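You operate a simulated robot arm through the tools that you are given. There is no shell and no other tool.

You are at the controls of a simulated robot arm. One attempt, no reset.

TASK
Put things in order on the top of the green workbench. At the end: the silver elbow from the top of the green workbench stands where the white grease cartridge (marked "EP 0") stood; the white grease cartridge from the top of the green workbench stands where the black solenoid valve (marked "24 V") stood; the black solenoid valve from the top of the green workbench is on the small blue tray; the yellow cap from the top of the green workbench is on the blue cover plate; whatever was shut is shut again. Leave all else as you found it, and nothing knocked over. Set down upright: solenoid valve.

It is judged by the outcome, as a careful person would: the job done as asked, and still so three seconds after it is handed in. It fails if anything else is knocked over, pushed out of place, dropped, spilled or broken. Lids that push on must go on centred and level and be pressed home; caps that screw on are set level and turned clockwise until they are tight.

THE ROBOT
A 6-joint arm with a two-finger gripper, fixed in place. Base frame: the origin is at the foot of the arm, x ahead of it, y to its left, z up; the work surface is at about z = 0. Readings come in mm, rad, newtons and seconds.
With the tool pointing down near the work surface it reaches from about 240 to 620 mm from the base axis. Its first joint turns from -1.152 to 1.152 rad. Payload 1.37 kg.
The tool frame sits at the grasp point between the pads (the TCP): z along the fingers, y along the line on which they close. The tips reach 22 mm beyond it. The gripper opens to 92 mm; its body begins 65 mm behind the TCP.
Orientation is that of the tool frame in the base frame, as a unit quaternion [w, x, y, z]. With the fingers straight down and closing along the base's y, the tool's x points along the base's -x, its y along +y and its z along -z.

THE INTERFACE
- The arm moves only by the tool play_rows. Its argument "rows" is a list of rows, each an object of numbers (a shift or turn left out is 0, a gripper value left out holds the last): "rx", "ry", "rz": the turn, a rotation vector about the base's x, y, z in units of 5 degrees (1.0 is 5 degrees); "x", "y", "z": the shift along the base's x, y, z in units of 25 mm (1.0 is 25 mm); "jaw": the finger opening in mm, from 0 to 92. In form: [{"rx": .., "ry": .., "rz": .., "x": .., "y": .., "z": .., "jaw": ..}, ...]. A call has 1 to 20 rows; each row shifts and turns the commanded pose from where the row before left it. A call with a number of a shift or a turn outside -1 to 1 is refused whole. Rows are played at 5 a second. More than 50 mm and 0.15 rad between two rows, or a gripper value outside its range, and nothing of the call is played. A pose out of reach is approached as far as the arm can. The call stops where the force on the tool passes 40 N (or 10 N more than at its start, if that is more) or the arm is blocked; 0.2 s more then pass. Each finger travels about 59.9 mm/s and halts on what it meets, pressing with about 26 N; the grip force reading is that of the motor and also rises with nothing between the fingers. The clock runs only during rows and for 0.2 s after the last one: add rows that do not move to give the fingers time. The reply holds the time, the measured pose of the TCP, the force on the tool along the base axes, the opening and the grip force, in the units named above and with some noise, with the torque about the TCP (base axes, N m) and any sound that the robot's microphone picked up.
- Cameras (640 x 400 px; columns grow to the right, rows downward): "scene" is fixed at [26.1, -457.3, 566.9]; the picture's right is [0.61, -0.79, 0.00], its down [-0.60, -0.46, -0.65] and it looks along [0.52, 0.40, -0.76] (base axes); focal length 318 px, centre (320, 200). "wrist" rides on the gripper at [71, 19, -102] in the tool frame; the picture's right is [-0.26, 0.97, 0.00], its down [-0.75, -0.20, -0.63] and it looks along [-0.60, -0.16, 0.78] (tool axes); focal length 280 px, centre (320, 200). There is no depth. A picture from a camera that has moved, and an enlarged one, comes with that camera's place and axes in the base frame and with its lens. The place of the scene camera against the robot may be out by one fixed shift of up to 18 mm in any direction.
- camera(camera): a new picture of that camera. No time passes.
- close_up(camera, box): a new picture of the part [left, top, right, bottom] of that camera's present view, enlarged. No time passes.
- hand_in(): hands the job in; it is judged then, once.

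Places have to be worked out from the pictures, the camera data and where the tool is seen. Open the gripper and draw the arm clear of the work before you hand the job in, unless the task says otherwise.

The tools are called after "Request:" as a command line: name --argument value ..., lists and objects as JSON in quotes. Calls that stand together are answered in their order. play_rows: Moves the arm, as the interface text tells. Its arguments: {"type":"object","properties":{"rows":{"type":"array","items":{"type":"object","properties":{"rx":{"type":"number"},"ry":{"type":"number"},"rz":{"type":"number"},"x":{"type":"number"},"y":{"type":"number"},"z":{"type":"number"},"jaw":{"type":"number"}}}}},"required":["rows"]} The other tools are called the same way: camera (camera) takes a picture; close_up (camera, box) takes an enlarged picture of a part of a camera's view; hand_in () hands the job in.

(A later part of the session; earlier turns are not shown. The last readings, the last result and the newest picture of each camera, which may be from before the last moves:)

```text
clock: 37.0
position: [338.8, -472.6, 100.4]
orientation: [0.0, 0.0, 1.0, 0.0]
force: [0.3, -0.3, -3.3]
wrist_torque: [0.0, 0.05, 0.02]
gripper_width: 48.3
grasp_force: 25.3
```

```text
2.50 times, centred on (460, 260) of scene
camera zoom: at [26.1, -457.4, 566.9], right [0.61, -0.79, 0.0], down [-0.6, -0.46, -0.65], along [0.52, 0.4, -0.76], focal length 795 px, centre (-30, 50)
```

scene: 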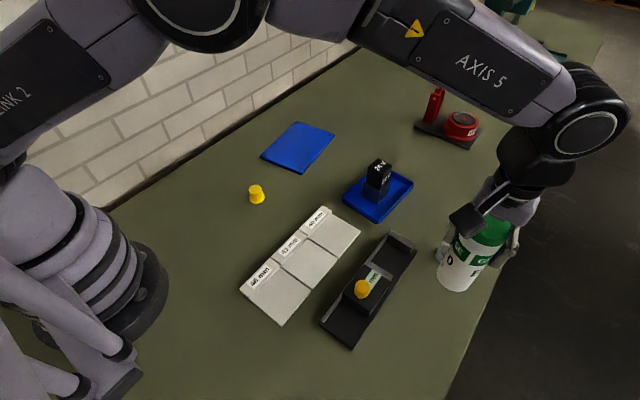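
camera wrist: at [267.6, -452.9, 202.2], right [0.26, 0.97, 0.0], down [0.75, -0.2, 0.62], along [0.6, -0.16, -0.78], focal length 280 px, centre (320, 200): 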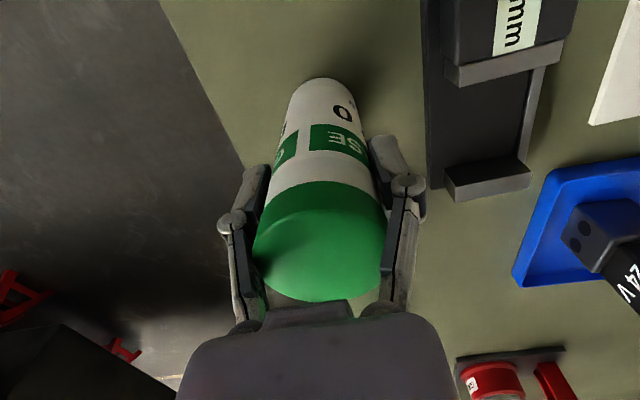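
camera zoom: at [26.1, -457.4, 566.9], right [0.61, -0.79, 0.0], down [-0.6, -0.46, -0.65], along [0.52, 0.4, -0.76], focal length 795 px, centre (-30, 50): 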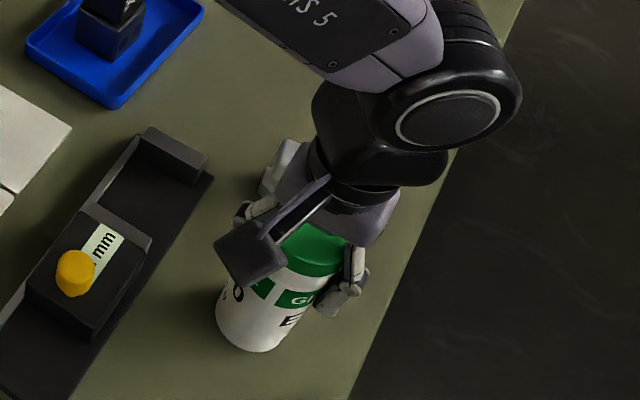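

About 5 mm remain. I'll lower it in small steps until the force shows contact.

Request:
play_rows --rows '[{"z": -0.06}, {"z": -0.06}, {}]'

Request:
play_rows --rows '[{"z": -0.04}, {}]'

Request:
play_rows --rows '[{"z": -0.03}, {}]'

```text
clock: 37.8
position: [339.5, -473.3, 97.7]
orientation: [0.0, 0.0, 1.0, -0.001]
force: [0.0, 2.7, 2.5]
wrist_torque: [0.02, 0.03, -0.03]
gripper_width: 48.4
grasp_force: 26.1
```

```text
clock: 38.4
position: [339.3, -472.8, 98.3]
orientation: [0.0, -0.001, 1.0, -0.002]
force: [-2.5, 5.8, 15.3]
wrist_torque: [0.24, 0.13, -0.02]
gripper_width: 48.9
grasp_force: 26.3
```

```text
clock: 39.0
position: [339.2, -474.8, 98.1]
orientation: [0.001, 0.0, 1.0, -0.001]
force: [-4.8, 10.7, 32.9]
wrist_torque: [0.39, 0.07, 0.03]
gripper_width: 48.7
grasp_force: 26.3
```

Contact came at about z = 98 and I'm now pressing at 33 N. I'll back off until the force is near zero, then open.

Request:
play_rows --rows '[{"z": 0.06}, {}]'

```text
clock: 39.6
position: [339.6, -474.7, 97.8]
orientation: [0.001, -0.001, 1.0, -0.001]
force: [1.7, 3.9, 19.6]
wrist_torque: [-0.03, -0.48, 0.04]
gripper_width: 48.5
grasp_force: 25.7
```

Request:
play_rows --rows '[{"z": 0.03}, {}]'

```text
clock: 40.2
position: [338.2, -474.0, 98.8]
orientation: [0.0, 0.0, 1.0, 0.0]
force: [3.0, -1.2, 7.5]
wrist_torque: [-0.36, -0.46, -0.01]
gripper_width: 48.5
grasp_force: 26.1
```

The force is down to 7.5 N and the cartridge is resting on the bench. I'll open the fingers gradually.

Request:
play_rows --rows '[{"z": 0.01, "jaw": 50}, {"jaw": 54}, {"jaw": 62}, {"jaw": 72}, {"jaw": 80}, {"jaw": 80}]'

Request:
camera --camera "wrist"

Request:
close_up --camera "scene" --box '[380, 180, 540, 340]'

```text
clock: 41.6
position: [339.5, -473.3, 98.9]
orientation: [-0.001, 0.0, 1.0, 0.0]
force: [-0.1, 0.5, 0.6]
wrist_torque: [-0.04, 0.03, -0.01]
gripper_width: 80.1
grasp_force: 0.1
```

```text
taken
camera wrist: at [266.9, -453.1, 200.4], right [0.26, 0.97, 0.0], down [0.75, -0.2, 0.63], along [0.6, -0.16, -0.78], focal length 280 px, centre (320, 200)
```

wrist: 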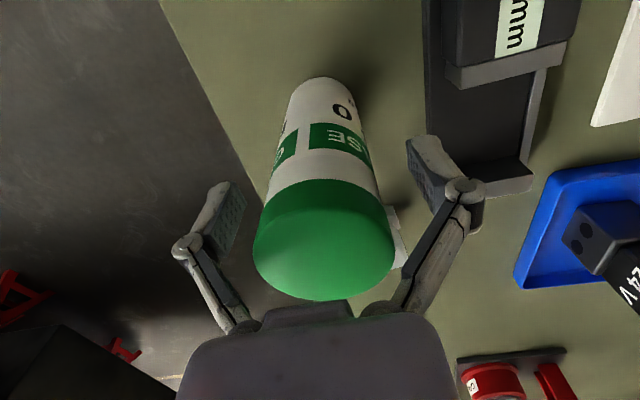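

```text
2.50 times, centred on (460, 260) of scene
camera zoom: at [26.1, -457.3, 566.9], right [0.61, -0.79, 0.0], down [-0.6, -0.46, -0.65], along [0.52, 0.4, -0.76], focal length 795 px, centre (-30, 50)
```

zoom: 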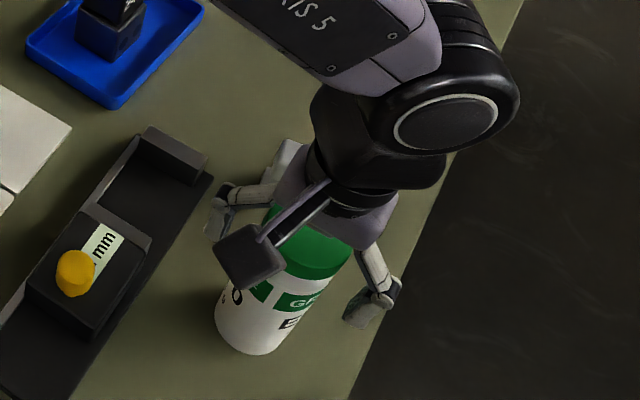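

The cartridge stands upright on the valve's old spot. I'll rise straight clear of it, then turn the wrist about -75 degrees while moving toward the elbow, so the fingers can close across its block perpendicular to the outlet.

Request:
play_rows --rows '[{"z": 0.4}, {"z": 0.9}, {"z": 0.9}, {"z": 0.9}, {"z": 0.9}, {"z": 0.9}, {"z": 0.4}, {}]'

Request:
play_rows --rows '[{"x": 0.3, "y": 0.3, "rz": -1}, {"x": 0.3, "y": 0.3, "rz": -1}, {"x": 0.3, "y": 0.3, "rz": -1}, {"x": 0.3, "y": 0.3, "rz": -1}, {"x": 0.3, "y": 0.3, "rz": -1}, {"x": 0.3, "y": 0.3, "rz": -1}, {"x": 0.3, "y": 0.3, "rz": -1}, {"x": 0.3, "y": 0.3, "rz": -1}, {"x": 0.3, "y": 0.3, "rz": -1}, {"x": 0.3, "y": 0.3, "rz": -1}, {"x": 0.3, "y": 0.3, "rz": -1}, {"x": 0.3, "y": 0.3, "rz": -1}, {"x": 0.3, "y": 0.3, "rz": -1}, {"rz": -1}, {"rz": -1}, {}]'

Request:
camera --camera "wrist"

Request:
camera --camera "scene"

```text
clock: 43.4
position: [339.8, -473.6, 232.0]
orientation: [0.0, 0.001, 1.0, 0.0]
force: [-0.3, 0.5, -0.4]
wrist_torque: [0.01, -0.02, 0.02]
gripper_width: 80.4
grasp_force: 0.0
```

```text
clock: 46.8
position: [435.6, -376.7, 230.9]
orientation: [-0.001, 0.609, 0.793, 0.0]
force: [0.7, 0.1, -0.2]
wrist_torque: [0.03, 0.01, -0.03]
gripper_width: 80.0
grasp_force: 0.0
```

```text
taken
camera wrist: at [435.8, -301.6, 332.8], right [1.0, 0.0, 0.0], down [0.0, -0.78, 0.63], along [0.0, -0.63, -0.78], focal length 280 px, centre (320, 200)
```

wrist: 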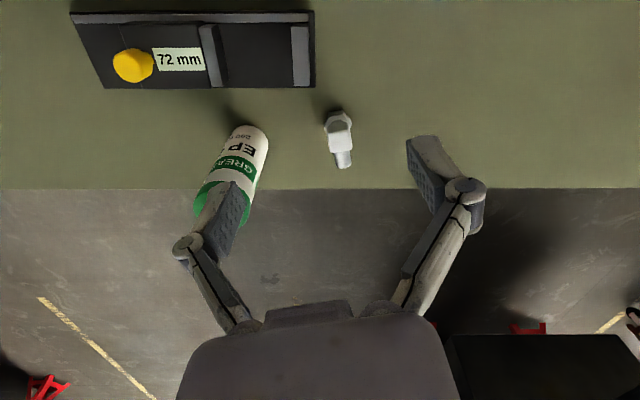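

```text
taken
```

scene: 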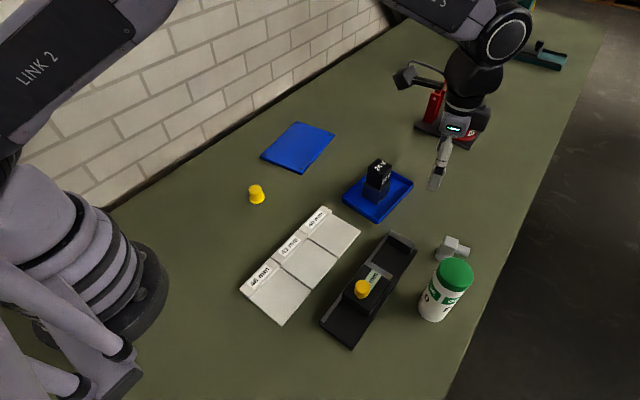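

The wrist camera is now aligned with the base axes. I'll enlarge the elbow to measure its position and outlet direction.

Request:
close_up --camera "wrist" --box '[290, 95, 390, 185]'

Request:
close_up --camera "scene" --box '[400, 210, 500, 340]'

```text
4.44 times, centred on (340, 140) of wrist
camera zoom: at [435.8, -301.6, 332.8], right [1.0, 0.0, 0.0], down [0.0, -0.78, 0.63], along [0.0, -0.63, -0.78], focal length 1246 px, centre (231, 467)
```

zoom: 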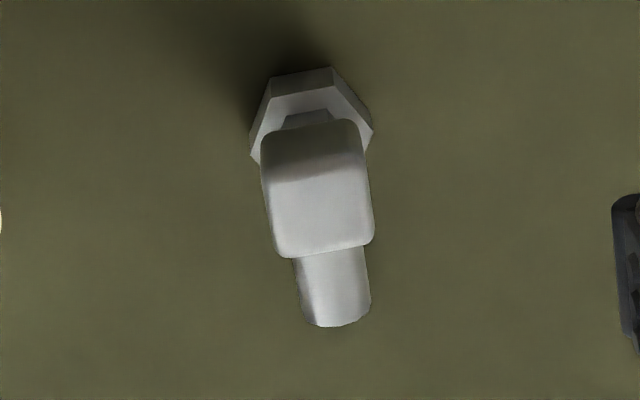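

```text
3.08 times, centred on (450, 275) of scene
camera zoom: at [26.1, -457.3, 566.9], right [0.61, -0.79, 0.0], down [-0.6, -0.46, -0.65], along [0.52, 0.4, -0.76], focal length 979 px, centre (-80, -31)
```

zoom: 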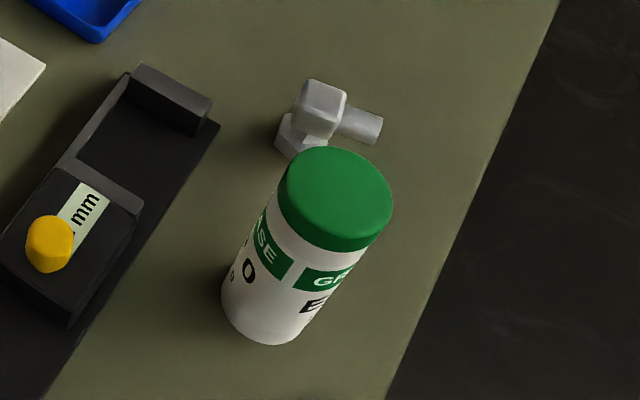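

The elbow block is centred at about (458, -445.5), roughly 24.5 mm wide, with the outlet pointing at about -80 degrees. That is 639 mm out, so I'll go above it at z = 140 with the jaw at 54 to see whether the arm reaches there with the tool straight down.

Request:
play_rows --rows '[{"x": 0.22, "y": -0.69, "z": -0.6, "rz": -0.25, "jaw": 54}, {"x": 0.22, "y": -0.69, "z": -0.6, "rz": -0.25}, {"x": 0.22, "y": -0.69, "z": -0.6, "rz": -0.25}, {"x": 0.23, "y": -0.68, "z": -0.6, "rz": -0.25}, {"z": -0.6}, {"z": -0.6}, {}]'

Request:
camera --camera "wrist"

Request:
camera --camera "scene"

```text
clock: 48.4
position: [459.5, -444.7, 141.0]
orientation: [-0.001, 0.643, 0.766, 0.001]
force: [0.7, -0.6, 0.3]
wrist_torque: [-0.03, 0.0, 0.01]
gripper_width: 54.1
grasp_force: 0.0
```

```text
taken
camera wrist: at [464.8, -370.4, 242.5], right [1.0, -0.09, 0.0], down [-0.07, -0.78, 0.62], along [-0.06, -0.62, -0.78], focal length 280 px, centre (320, 200)
```

wrist: 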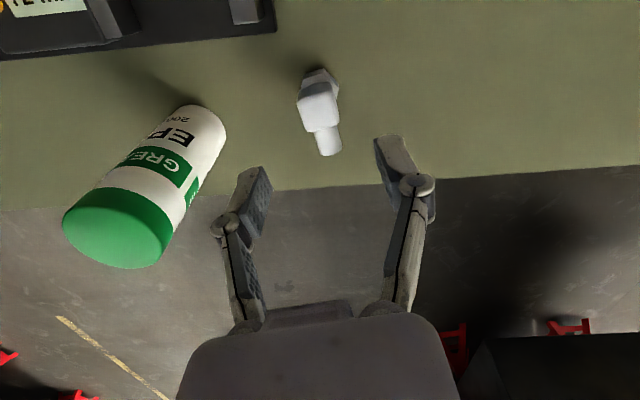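

```text
taken
```

scene: 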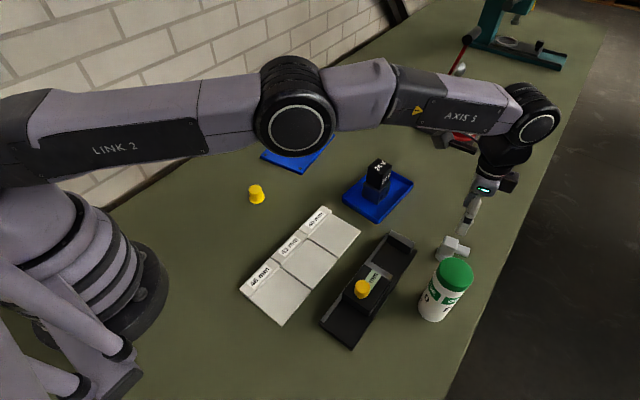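

The arm reached (459.5, -444.7, 141) with the tool vertical, so no tilt is needed so far. I'll lower to z = 82, with tips still above the elbow's top, and check that it tracks.

Request:
play_rows --rows '[{"z": -0.8}, {"z": -0.8}, {"z": -0.76}, {}]'

Request:
camera --camera "wrist"

Request:
close_up --camera "wrist" --box '[240, 80, 400, 230]'

Request:
close_up --camera "scene" --box '[400, 140, 560, 300]'

```text
clock: 49.4
position: [459.1, -444.7, 82.6]
orientation: [0.001, 0.642, 0.767, 0.0]
force: [0.0, -0.3, 0.0]
wrist_torque: [-0.01, 0.03, 0.03]
gripper_width: 54.1
grasp_force: 0.0
```

```text
taken
camera wrist: at [464.6, -370.5, 183.8], right [1.0, -0.09, 0.0], down [-0.07, -0.78, 0.62], along [-0.06, -0.62, -0.78], focal length 280 px, centre (320, 200)
```

wrist: 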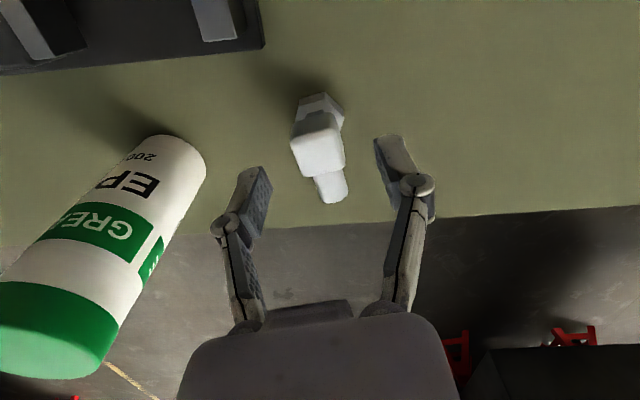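

```text
2.67 times, centred on (320, 155) of wrist
camera zoom: at [464.6, -370.5, 183.8], right [1.0, -0.09, 0.0], down [-0.07, -0.78, 0.62], along [-0.06, -0.62, -0.78], focal length 748 px, centre (320, 320)
```

zoom: 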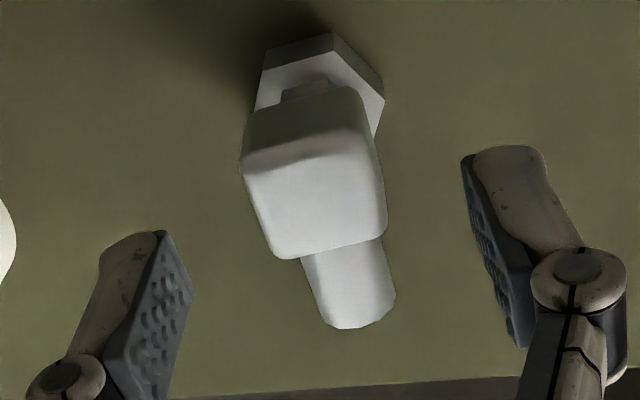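

```text
2.50 times, centred on (480, 220) of scene
camera zoom: at [26.1, -457.3, 566.9], right [0.61, -0.79, 0.0], down [-0.6, -0.46, -0.65], along [0.52, 0.4, -0.76], focal length 795 px, centre (-80, 150)
```

zoom: 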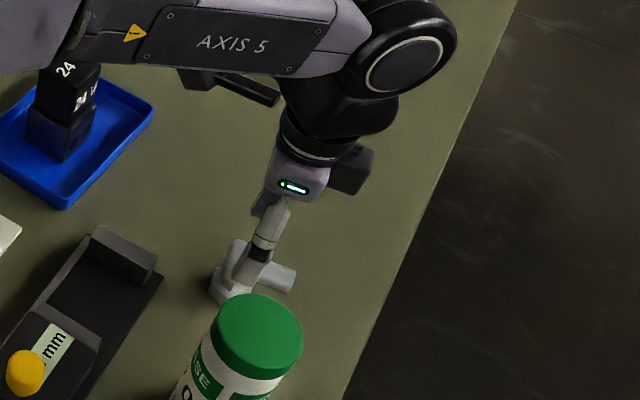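

The block's centre comes out at (457.7, -445), matching the TCP to about 1 mm, and the arm tracks fine at this reach. I'll descend to z = 45, keeping the tips above the hex foot, and look before closing.

Request:
play_rows --rows '[{"z": -0.6}, {"z": -0.5}, {"z": -0.4}, {}]'

Request:
close_up --camera "wrist" --box '[220, 80, 440, 280]'

Request:
close_up --camera "scene" --box '[400, 180, 520, 300]'

```text
clock: 50.4
position: [456.2, -441.4, 46.5]
orientation: [0.0, 0.643, 0.766, 0.0]
force: [-0.5, -0.3, -0.7]
wrist_torque: [0.01, 0.0, 0.02]
gripper_width: 54.0
grasp_force: 0.2
out of reach, approached as far as the arm can: row 2
```

```text
2.00 times, centred on (330, 180) of wrist
camera zoom: at [461.5, -367.3, 147.5], right [1.0, -0.09, 0.0], down [-0.07, -0.78, 0.63], along [-0.06, -0.62, -0.78], focal length 561 px, centre (300, 240)
```

zoom: 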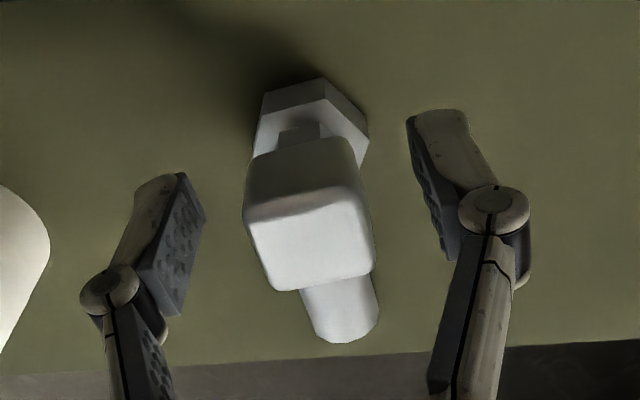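

```text
3.33 times, centred on (460, 240) of scene
camera zoom: at [26.1, -457.3, 566.9], right [0.61, -0.79, 0.0], down [-0.6, -0.46, -0.65], along [0.52, 0.4, -0.76], focal length 1060 px, centre (-147, 67)
```

zoom: 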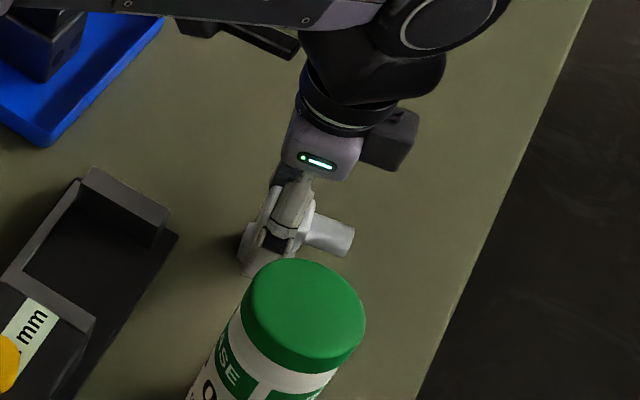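

The arm ran out of reach about 4 mm short of the target. A small 6 degree tilt about the closing axis keeps the pads flat on the block and brings the wrist inward, so I'll apply that.

Request:
play_rows --rows '[{"rx": -0.394, "ry": -0.07}, {"rx": -0.394, "ry": -0.07}, {"rx": -0.394, "ry": -0.07}, {}]'

Request:
close_up --camera "wrist" --box '[220, 80, 440, 280]'

Request:
close_up --camera "scene" --box '[400, 180, 520, 300]'

```text
clock: 51.4
position: [465.8, -451.2, 42.7]
orientation: [0.039, 0.642, 0.765, -0.034]
force: [-0.1, 0.0, 0.1]
wrist_torque: [0.01, 0.02, -0.02]
gripper_width: 53.9
grasp_force: 0.1
out of reach, approached as far as the arm can: row 2, 3
```

```text
2.00 times, centred on (330, 180) of wrist
camera zoom: at [469.6, -366.5, 137.1], right [1.0, -0.09, 0.03], down [-0.08, -0.71, 0.7], along [-0.04, -0.7, -0.71], focal length 561 px, centre (300, 240)
```

zoom: 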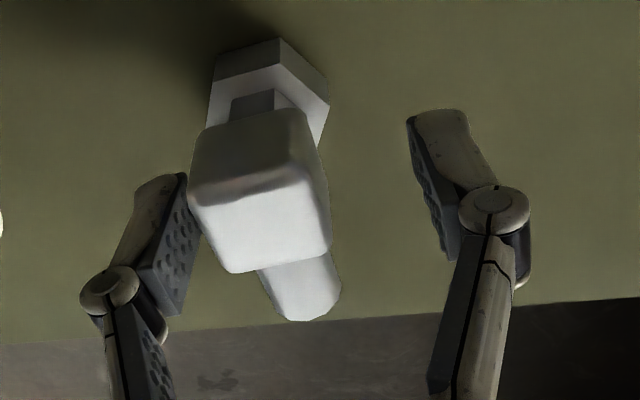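

```text
3.33 times, centred on (460, 240) of scene
camera zoom: at [26.1, -457.3, 566.9], right [0.61, -0.79, 0.0], down [-0.6, -0.46, -0.65], along [0.52, 0.4, -0.76], focal length 1060 px, centre (-147, 67)
```

zoom: 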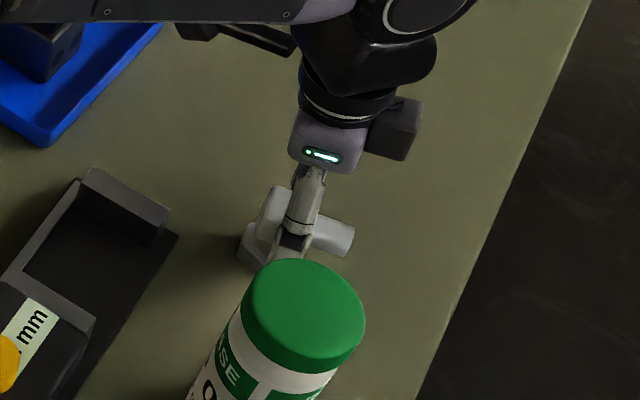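

The arm drifted outward to (465.8, -451.2) while tilting. The forces are zero and the elbow is still between the fingers, so I'll shift back inward to centre on (458, -445).

Request:
play_rows --rows '[{"x": -0.15, "y": 0.12, "z": 0.06}, {"x": -0.15, "y": 0.12, "z": 0.05}, {}]'

Request:
close_up --camera "wrist" --box '[220, 80, 440, 280]'

```text
clock: 52.2
position: [464.7, -451.3, 43.8]
orientation: [0.039, 0.642, 0.765, -0.034]
force: [0.5, 0.3, 0.3]
wrist_torque: [-0.01, 0.03, -0.01]
gripper_width: 54.1
grasp_force: 0.1
out of reach, approached as far as the arm can: row 1, 2
```

```text
2.00 times, centred on (330, 180) of wrist
camera zoom: at [469.5, -366.6, 137.3], right [1.0, -0.09, 0.03], down [-0.08, -0.71, 0.7], along [-0.04, -0.7, -0.71], focal length 561 px, centre (300, 240)
```

zoom: 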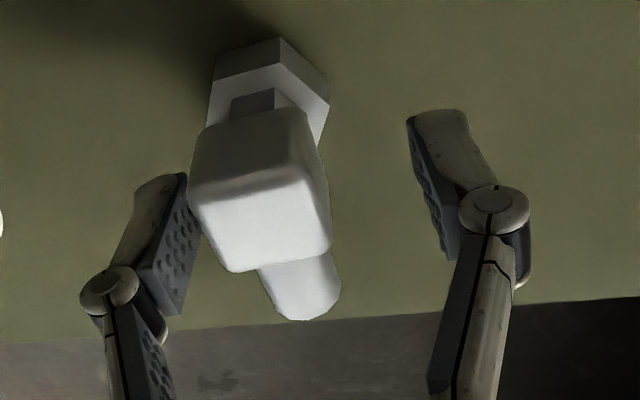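

The arm is sitting at its straight-elbow limit. I'll raise vertically clear of the elbow first, then re-centre with this tilt where the arm can bend, and descend again.

Request:
play_rows --rows '[{"z": 0.4}, {"z": 0.6}, {"z": 0.8}, {"z": 0.4}, {}]'

Request:
camera --camera "wrist"

Request:
camera --camera "scene"

```text
clock: 53.4
position: [470.8, -457.0, 96.4]
orientation: [0.039, 0.642, 0.765, -0.034]
force: [0.3, 0.5, 0.0]
wrist_torque: [-0.03, 0.03, 0.05]
gripper_width: 54.1
grasp_force: 0.1
out of reach, approached as far as the arm can: row 2, 4
```

```text
taken
camera wrist: at [474.6, -371.0, 191.3], right [1.0, -0.09, 0.03], down [-0.08, -0.71, 0.7], along [-0.04, -0.7, -0.71], focal length 280 px, centre (320, 200)
```

wrist: 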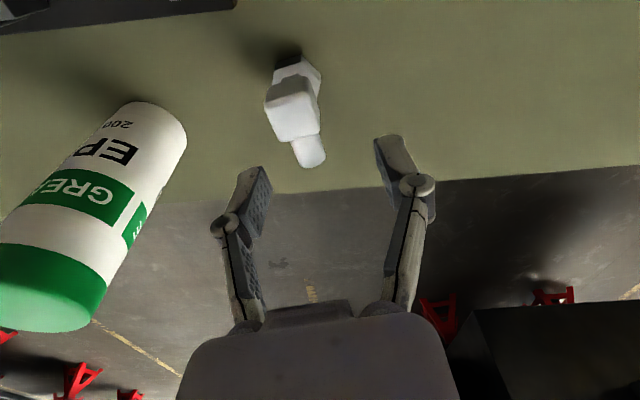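

```text
taken
```

scene: 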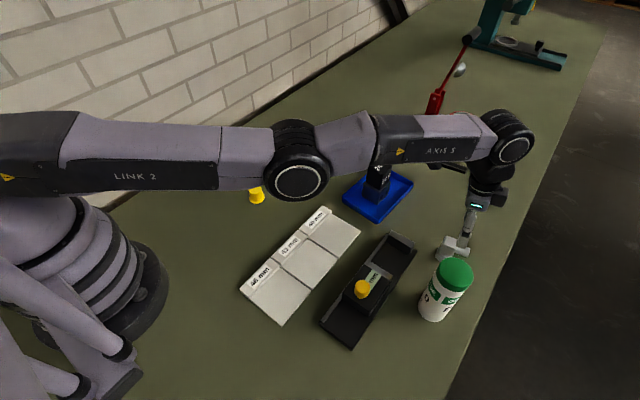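

I'm still riding the full-extension arc, now clear above the elbow. I'll pull inward with larger steps to bend the arm.

Request:
play_rows --rows '[{"x": -0.7, "y": 0.7, "z": 0.4}, {"x": -0.7, "y": 0.7, "z": 0.4}, {}]'

```text
clock: 54.2
position: [472.4, -454.3, 115.2]
orientation: [0.039, 0.643, 0.764, -0.033]
force: [-0.6, 0.3, 0.5]
wrist_torque: [-0.01, -0.03, -0.01]
gripper_width: 53.9
grasp_force: 0.0
out of reach, approached as far as the arm can: row 1, 2
```

Combining upward motion with inward doesn't bend the arm. Commanding slightly downward while pulling inward should let the elbow joint bend, and there's about 40 mm of room above the part.

Request:
play_rows --rows '[{"x": -0.7, "y": 0.7, "z": -0.6}, {"x": -0.7, "y": 0.7, "z": -0.4}, {}]'

```text
clock: 55.0
position: [473.6, -453.2, 84.4]
orientation: [0.04, 0.642, 0.765, -0.033]
force: [0.7, 0.4, 0.1]
wrist_torque: [0.01, 0.02, 0.01]
gripper_width: 54.0
grasp_force: 0.1
out of reach, approached as far as the arm can: row 1, 2
```

The arm seems to have flexed past straight when I tilted it. I'll undo the tilt and a little more, then pull inward, which should bend it back the normal way.

Request:
play_rows --rows '[{"rx": 0.6, "ry": 0.1, "z": 0.3}, {"rx": 0.6, "ry": 0.1, "z": 0.3}, {"rx": 0.6, "ry": 0.1, "z": 0.2}, {"x": -0.5, "y": 0.5}, {"x": -0.5, "y": 0.5}, {}]'

```text
clock: 56.4
position: [456.0, -436.6, 105.9]
orientation: [-0.021, 0.643, 0.766, 0.019]
force: [0.4, -0.7, 0.2]
wrist_torque: [0.0, -0.02, -0.01]
gripper_width: 54.2
grasp_force: 0.0
out of reach, approached as far as the arm can: row 1, 2, 3, 4, 5
```

Request:
play_rows --rows '[{"x": -0.8, "y": 0.8}, {"x": -0.8, "y": 0.8}, {"x": -0.8, "y": 0.8}, {}]'

Request:
camera --camera "scene"

```text
clock: 57.4
position: [456.3, -436.4, 105.5]
orientation: [-0.02, 0.643, 0.766, 0.018]
force: [0.0, -0.4, -0.3]
wrist_torque: [0.02, -0.03, 0.02]
gripper_width: 53.9
grasp_force: 0.0
out of reach, approached as far as the arm can: row 1, 2, 3
```

```text
taken
```

scene: 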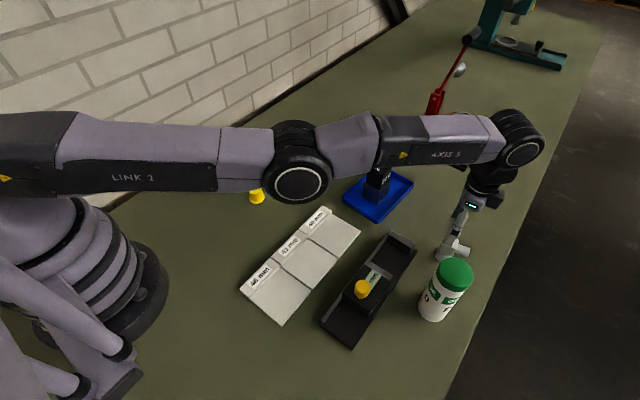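

The picture suggests the elbow joint is bent slightly the wrong way, so inward pulls press against its limit. I'll push outward to straighten it first, well above the part, and watch the radius.

Request:
play_rows --rows '[{"x": 0.8, "y": -0.8}, {"x": 0.8, "y": -0.8}, {}]'

Request:
close_up --camera "scene" --box '[0, 60, 560, 260]'

```text
clock: 58.2
position: [457.5, -437.7, 106.4]
orientation: [-0.021, 0.643, 0.765, 0.018]
force: [0.2, 1.3, -0.5]
wrist_torque: [-0.01, -0.02, -0.01]
gripper_width: 53.9
grasp_force: 0.1
out of reach, approached as far as the arm can: row 1, 2
```

```text
1.14 times, centred on (280, 160) of scene
camera zoom: at [26.1, -457.3, 566.9], right [0.61, -0.79, 0.0], down [-0.6, -0.46, -0.65], along [0.52, 0.4, -0.76], focal length 364 px, centre (366, 246)
```

zoom: 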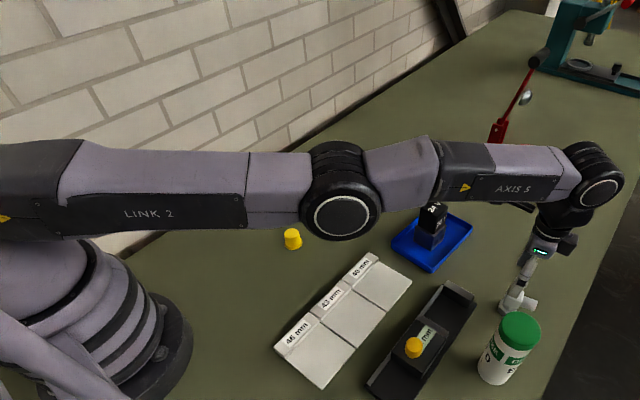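

Radius rose slightly, so the outward push is straightening the arm. I'll push outward a few more rows and check the radius again.

Request:
play_rows --rows '[{"x": 0.9, "y": -0.9}, {"x": 0.9, "y": -0.9}, {"x": 0.9, "y": -0.9}, {"x": 0.9, "y": -0.9}, {}]'

Request:
close_up --camera "scene" --box '[0, 60, 560, 260]'

```text
clock: 59.4
position: [457.0, -437.9, 106.9]
orientation: [-0.02, 0.642, 0.766, 0.018]
force: [-0.3, 0.2, 0.0]
wrist_torque: [0.0, 0.03, -0.03]
gripper_width: 54.1
grasp_force: 0.2
out of reach, approached as far as the arm can: row 1, 2, 3, 4
```

```text
1.14 times, centred on (280, 160) of scene
camera zoom: at [26.1, -457.3, 566.9], right [0.61, -0.79, 0.0], down [-0.6, -0.46, -0.65], along [0.52, 0.4, -0.76], focal length 364 px, centre (366, 246)
```

zoom: 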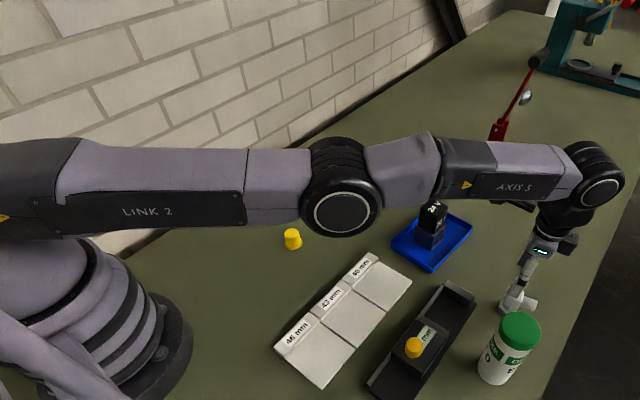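

The elbow joint is rising toward straight. I'll now combine further un-tilting with inward and upward motion, which should bend it the normal way.

Request:
play_rows --rows '[{"rx": 0.95, "ry": 0.17, "x": -0.48, "y": 0.48, "z": 0.3}, {"rx": 0.95, "ry": 0.17, "x": -0.9, "y": 0.9, "z": 0.3}, {"x": -0.9, "y": 0.9, "z": 0.3}, {}]'

Request:
close_up --camera "scene" --box '[0, 60, 560, 260]'

```text
clock: 60.4
position: [437.1, -419.2, 128.6]
orientation: [-0.086, 0.639, 0.761, 0.073]
force: [-0.1, 0.4, 0.1]
wrist_torque: [-0.01, 0.03, -0.02]
gripper_width: 54.1
grasp_force: 0.1
out of reach, approached as far as the arm can: row 2, 3
```

```text
1.14 times, centred on (280, 160) of scene
camera zoom: at [26.1, -457.3, 566.9], right [0.61, -0.79, 0.0], down [-0.6, -0.46, -0.65], along [0.52, 0.4, -0.76], focal length 364 px, centre (366, 246)
```

zoom: 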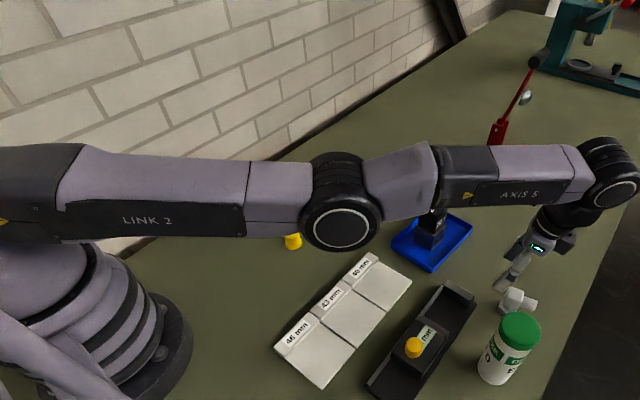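

It went back the wrong way as soon as I mixed in inward motion. I'll separate the phases: push outward to straighten, un-tilt while still pushing outward so it crosses to the normal side, and only then pull inward.

Request:
play_rows --rows '[{"x": 0.9, "y": -0.9}, {"x": 0.9, "y": -0.9}, {"x": 0.9, "y": -0.9}, {"x": 0.9, "y": -0.9}, {"x": 0.9, "y": -0.9}, {"x": 0.9, "y": -0.9}, {"rx": 0.95, "ry": 0.17, "x": 0.7, "y": -0.7, "z": 0.3}, {"rx": 0.95, "ry": 0.17, "x": 0.7, "y": -0.7, "z": 0.3}, {}]'

Request:
close_up --camera "scene" --box '[0, 60, 560, 260]'

```text
clock: 62.4
position: [416.0, -399.8, 151.2]
orientation: [-0.148, 0.631, 0.751, 0.126]
force: [0.6, -0.2, -0.6]
wrist_torque: [-0.03, -0.01, -0.03]
gripper_width: 54.0
grasp_force: 0.1
out of reach, approached as far as the arm can: row 1, 2, 3, 4, 5, 6, 7, 8
```

```text
1.14 times, centred on (280, 160) of scene
camera zoom: at [26.1, -457.3, 566.9], right [0.61, -0.79, 0.0], down [-0.6, -0.46, -0.65], along [0.52, 0.4, -0.76], focal length 364 px, centre (366, 246)
```

zoom: 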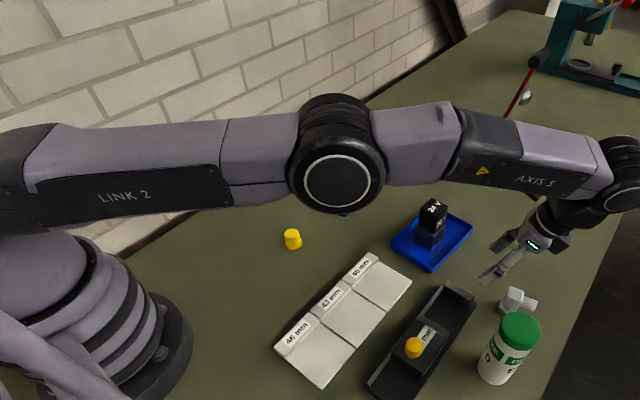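

The elbow joint now bends upward, the normal way. I'll pull inward.

Request:
play_rows --rows '[{"x": -0.6, "y": 0.6, "z": 0.2}, {"x": -0.6, "y": 0.6, "z": 0.2}, {"x": -0.6, "y": 0.6}, {}]'

```text
clock: 63.4
position: [372.2, -355.2, 161.5]
orientation: [-0.148, 0.631, 0.751, 0.126]
force: [-0.1, 0.7, 0.4]
wrist_torque: [0.0, -0.02, 0.03]
gripper_width: 53.8
grasp_force: 0.1
```

The arm is free again with no out-of-reach flags. I'll re-tilt from -22 to +10 degrees here, well inside the reach, raising slightly.

Request:
play_rows --rows '[{"rx": -0.9, "ry": -0.157, "z": 0.2}, {"rx": -0.9, "ry": -0.157, "z": 0.2}, {"rx": -0.9, "ry": -0.157, "z": 0.2}, {"rx": -0.9, "ry": -0.157, "z": 0.2}, {"rx": -0.9, "ry": -0.157}, {"rx": -0.9, "ry": -0.157}, {"rx": -0.9, "ry": -0.157}, {}]'

Request:
camera --camera "scene"

Request:
camera --camera "wrist"

```text
clock: 65.2
position: [371.8, -354.7, 181.5]
orientation: [0.063, 0.64, 0.764, -0.054]
force: [-0.8, -0.4, 0.5]
wrist_torque: [-0.02, 0.02, -0.02]
gripper_width: 54.0
grasp_force: 0.1
```

```text
taken
```

scene: 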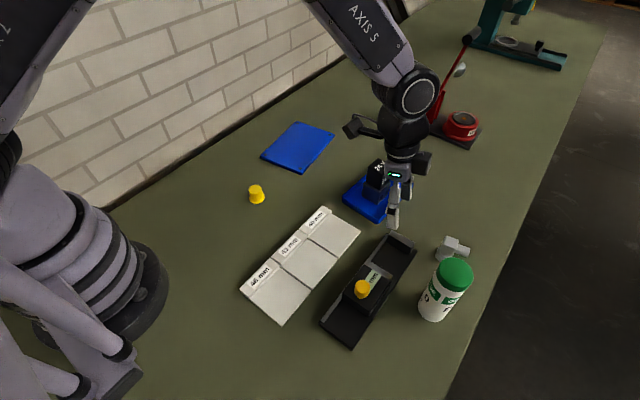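

```text
taken
camera wrist: at [374.1, -265.6, 269.3], right [1.0, -0.09, 0.04], down [-0.09, -0.66, 0.74], along [-0.04, -0.74, -0.67], focal length 280 px, centre (320, 200)
```

wrist: 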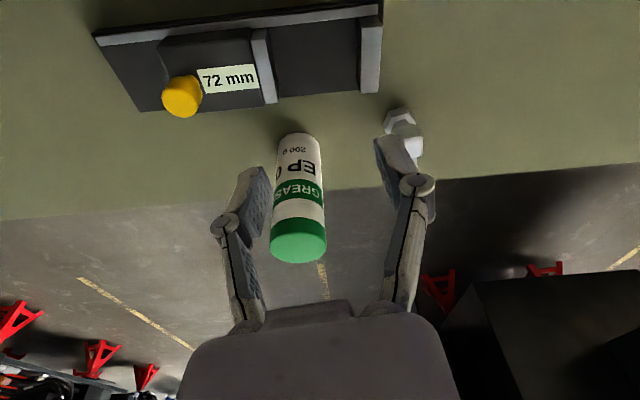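

The tilt is now about 9.5 degrees with tips outward, and nothing on the bench has moved. I'll go above the elbow again and come down to z ≈ 90, watching for reach flags.

Request:
play_rows --rows '[{"x": 0.58, "y": -0.6}, {"x": 0.58, "y": -0.6}, {"x": 0.58, "y": -0.6}, {"x": 0.58, "y": -0.6}, {"x": 0.58, "y": -0.6}, {"x": 0.56, "y": -0.6}, {"z": -0.8}, {"z": -0.8}, {"z": -0.8}, {"z": -0.8}, {"z": -0.4}, {}]'

Request:
camera --camera "wrist"

Request:
close_up --camera "wrist" --box '[240, 80, 400, 230]'

Request:
camera --camera "scene"

```text
clock: 67.8
position: [457.9, -446.7, 90.4]
orientation: [0.065, 0.641, 0.763, -0.055]
force: [0.7, 0.3, -0.2]
wrist_torque: [-0.02, 0.01, 0.03]
gripper_width: 54.1
grasp_force: 0.0
```

```text
taken
camera wrist: at [460.6, -355.6, 179.3], right [1.0, -0.09, 0.04], down [-0.09, -0.66, 0.74], along [-0.04, -0.74, -0.67], focal length 280 px, centre (320, 200)
```

wrist: 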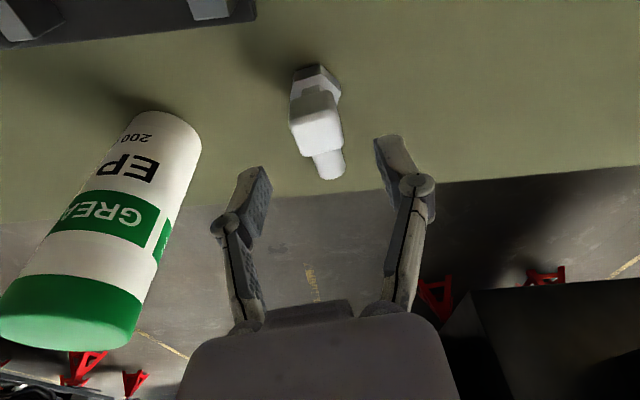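

```text
2.67 times, centred on (320, 155) of wrist
camera zoom: at [460.6, -355.6, 179.3], right [1.0, -0.09, 0.04], down [-0.09, -0.66, 0.74], along [-0.04, -0.74, -0.67], focal length 748 px, centre (320, 320)
```

zoom: 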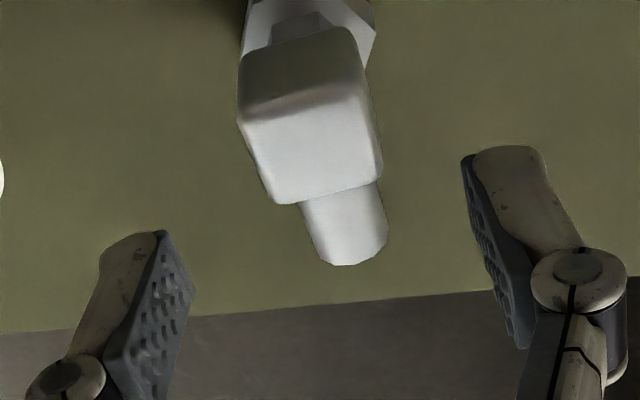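

```text
taken
```

scene: 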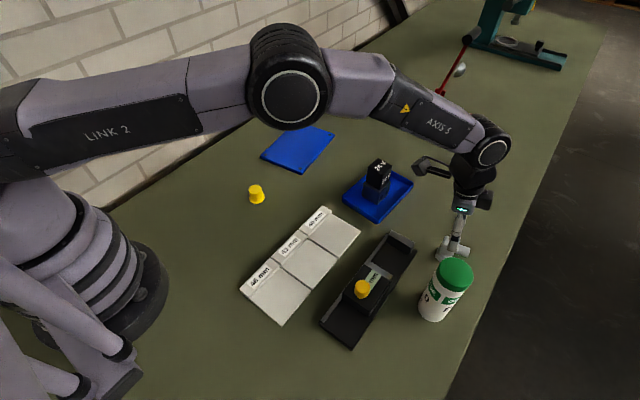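

The TCP is over the block's centre to within about 1 mm, with no reach flags and the arm comfortably bent. I'll descend to z ≈ 45.

Request:
play_rows --rows '[{"z": -0.6}, {"z": -0.6}, {"z": -0.4}, {"z": -0.22}, {}]'

Request:
close_up --camera "wrist" --box '[220, 80, 440, 280]'

Request:
close_up --camera "scene" --box '[400, 180, 520, 300]'

```text
clock: 69.0
position: [457.8, -446.0, 45.6]
orientation: [0.064, 0.641, 0.763, -0.054]
force: [0.6, 0.7, -0.1]
wrist_torque: [0.02, -0.02, 0.04]
gripper_width: 54.0
grasp_force: 0.1
```

```text
2.00 times, centred on (330, 180) of wrist
camera zoom: at [460.3, -355.1, 133.7], right [1.0, -0.09, 0.04], down [-0.09, -0.66, 0.74], along [-0.04, -0.74, -0.67], focal length 561 px, centre (300, 240)
```

zoom: 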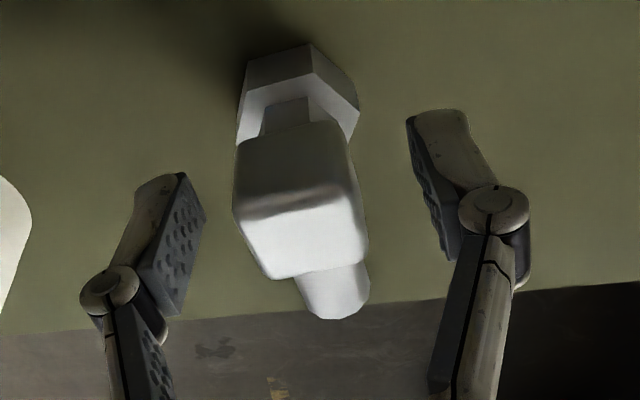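

```text
3.33 times, centred on (460, 240) of scene
camera zoom: at [26.1, -457.3, 566.9], right [0.61, -0.79, 0.0], down [-0.6, -0.46, -0.65], along [0.52, 0.4, -0.76], focal length 1060 px, centre (-147, 67)
```

zoom: 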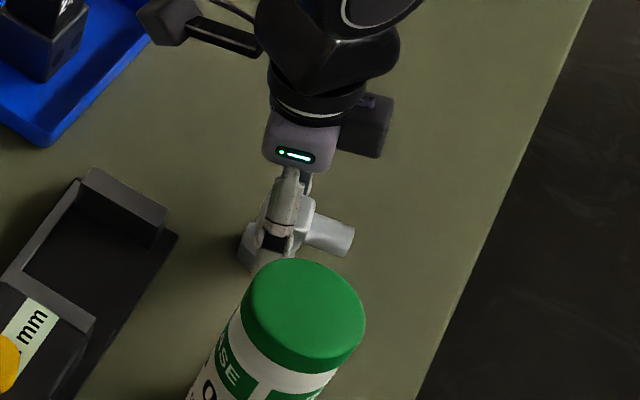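

The block is centred between the pads. I'll close gently in steps.

Request:
play_rows --rows '[{"jaw": 44}, {"jaw": 36}, {"jaw": 28}, {"jaw": 18}, {"jaw": 14}, {"jaw": 14}]'

Request:
close_up --camera "wrist" --box '[220, 80, 440, 280]'

Request:
close_up --camera "scene" --box '[400, 180, 520, 300]'

```text
clock: 70.4
position: [456.9, -444.6, 46.2]
orientation: [0.064, 0.641, 0.763, -0.054]
force: [-1.0, -0.1, 0.6]
wrist_torque: [0.02, -0.02, -0.02]
gripper_width: 31.7
grasp_force: 25.9
```

```text
2.00 times, centred on (330, 180) of wrist
camera zoom: at [460.3, -355.1, 133.8], right [1.0, -0.09, 0.04], down [-0.09, -0.66, 0.74], along [-0.04, -0.74, -0.67], focal length 561 px, centre (300, 240)
```

zoom: 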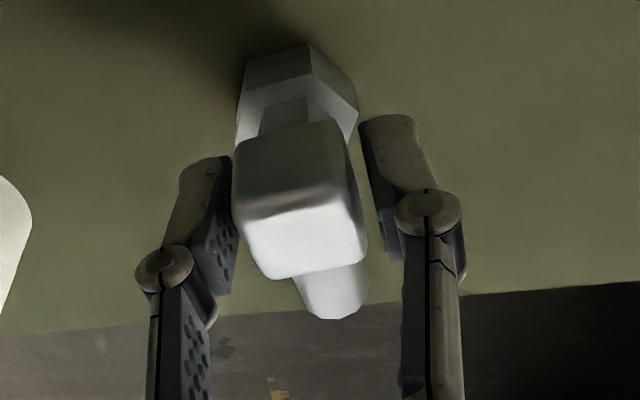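

```text
3.33 times, centred on (460, 240) of scene
camera zoom: at [26.1, -457.3, 566.9], right [0.61, -0.79, 0.0], down [-0.6, -0.46, -0.65], along [0.52, 0.4, -0.76], focal length 1060 px, centre (-147, 67)
```

zoom: 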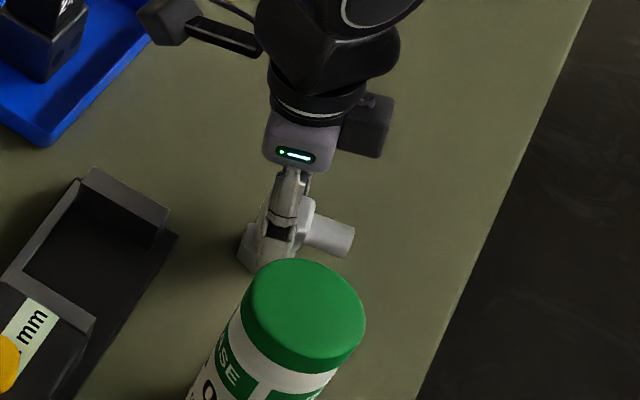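

The jaw stopped at 31.7 mm, wider than the 25–28 mm block, so the tips are probably on the hex foot. I'll open, rise about 9 mm and close again on the block itself.

Request:
play_rows --rows '[{"jaw": 40}, {"jaw": 54}, {}, {"z": 0.18}, {"z": 0.18}, {}, {"jaw": 44}, {"jaw": 36}, {"jaw": 28}, {"jaw": 18}, {"jaw": 14}, {"jaw": 14}]'

Request:
close_up --camera "wrist" --box '[220, 80, 440, 280]'

Request:
close_up --camera "scene" --box '[400, 180, 520, 300]'

```text
clock: 73.0
position: [457.1, -444.5, 54.6]
orientation: [0.065, 0.64, 0.764, -0.054]
force: [0.5, 1.2, 2.2]
wrist_torque: [0.04, 0.07, 0.0]
gripper_width: 31.7
grasp_force: 25.8
```

```text
2.00 times, centred on (330, 180) of wrist
camera zoom: at [460.4, -355.3, 142.9], right [1.0, -0.09, 0.04], down [-0.09, -0.66, 0.74], along [-0.04, -0.74, -0.67], focal length 561 px, centre (300, 240)
```

zoom: 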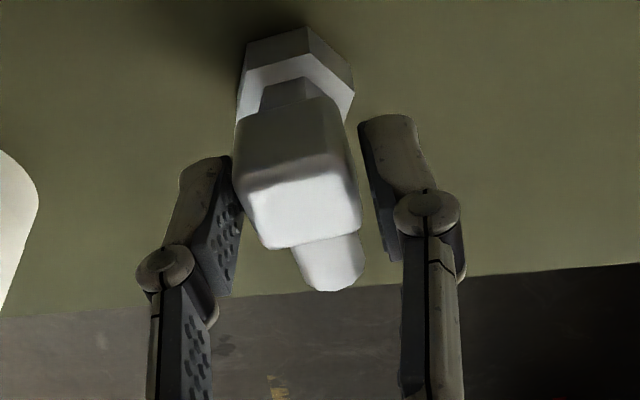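

```text
3.33 times, centred on (460, 240) of scene
camera zoom: at [26.1, -457.3, 566.9], right [0.61, -0.79, 0.0], down [-0.6, -0.46, -0.65], along [0.52, 0.4, -0.76], focal length 1060 px, centre (-147, 67)
```

zoom: 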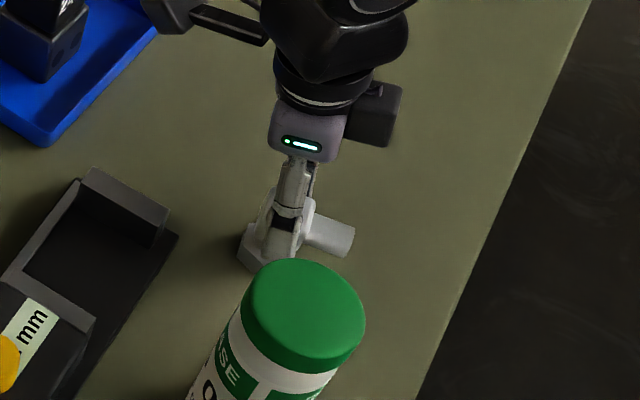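

The same 31.7 mm at a higher grip means that is the part's real width. I'll go back to the lower, fuller grip at z ≈ 46, close and lift slightly.

Request:
play_rows --rows '[{"jaw": 40}, {"jaw": 54}, {}, {"z": -0.18}, {"z": -0.16}, {}, {"jaw": 44}, {"jaw": 36}, {"jaw": 28}, {"jaw": 18}, {"jaw": 14}, {"jaw": 14}, {"z": 0.1}, {"z": 0.1}, {"z": 0.2}, {"z": 0.3}, {}]'

Request:
close_up --camera "wrist" --box '[220, 80, 440, 280]'

Request:
close_up --camera "scene" --box '[400, 180, 520, 300]'

```text
clock: 76.6
position: [457.6, -445.9, 63.6]
orientation: [0.063, 0.64, 0.764, -0.053]
force: [1.0, -1.1, -1.5]
wrist_torque: [0.01, 0.0, -0.03]
gripper_width: 32.0
grasp_force: 26.2
```

```text
2.00 times, centred on (330, 180) of wrist
camera zoom: at [460.4, -355.5, 151.6], right [1.0, -0.09, 0.04], down [-0.09, -0.67, 0.74], along [-0.04, -0.74, -0.67], focal length 561 px, centre (300, 240)
```

zoom: 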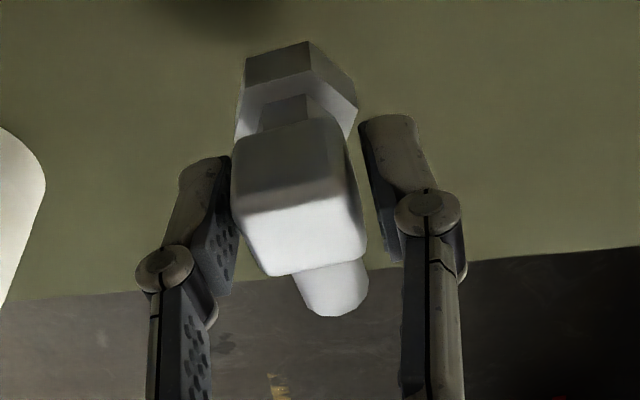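

```text
3.33 times, centred on (460, 240) of scene
camera zoom: at [26.1, -457.3, 566.9], right [0.61, -0.79, 0.0], down [-0.6, -0.46, -0.65], along [0.52, 0.4, -0.76], focal length 1060 px, centre (-147, 67)
```

zoom: 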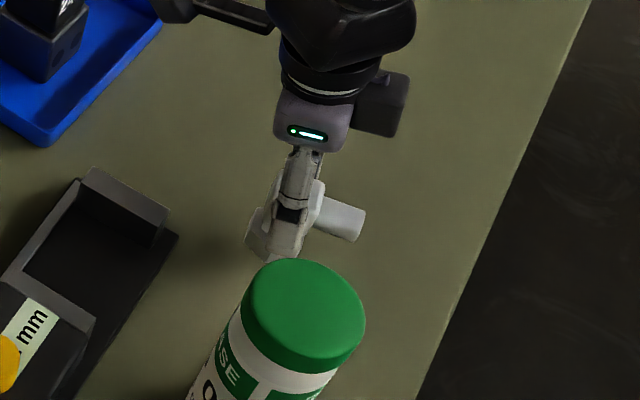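

The elbow is held level, 1.5 N, and stood with the TCP at z ≈ 46. I'll raise it to about z = 190 and draw inward, away from the cartridge.

Request:
play_rows --rows '[{"z": 0.5}, {"z": 0.9}, {"z": 0.9}, {"z": 0.9}, {"z": 0.9}, {"z": 0.9}, {"x": -0.4, "y": 0.42}, {"x": -0.7, "y": 0.73}, {"x": -0.7, "y": 0.73}, {"x": -0.7, "y": 0.73}, {"x": -0.7, "y": 0.73}, {"x": -0.3, "y": 0.4}, {}]'

Request:
camera --camera "wrist"

```text
clock: 79.4
position: [370.8, -351.6, 189.2]
orientation: [0.064, 0.641, 0.763, -0.054]
force: [0.0, 0.1, -0.7]
wrist_torque: [0.01, 0.0, 0.0]
gripper_width: 31.8
grasp_force: 26.1
```

```text
taken
camera wrist: at [372.9, -262.4, 277.6], right [1.0, -0.09, 0.04], down [-0.09, -0.66, 0.74], along [-0.04, -0.74, -0.67], focal length 280 px, centre (320, 200)
```

wrist: 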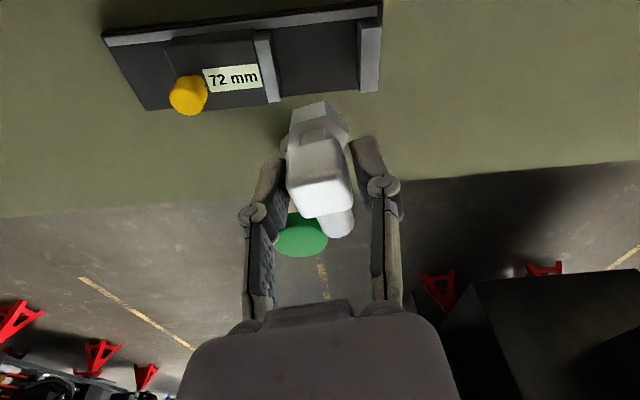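

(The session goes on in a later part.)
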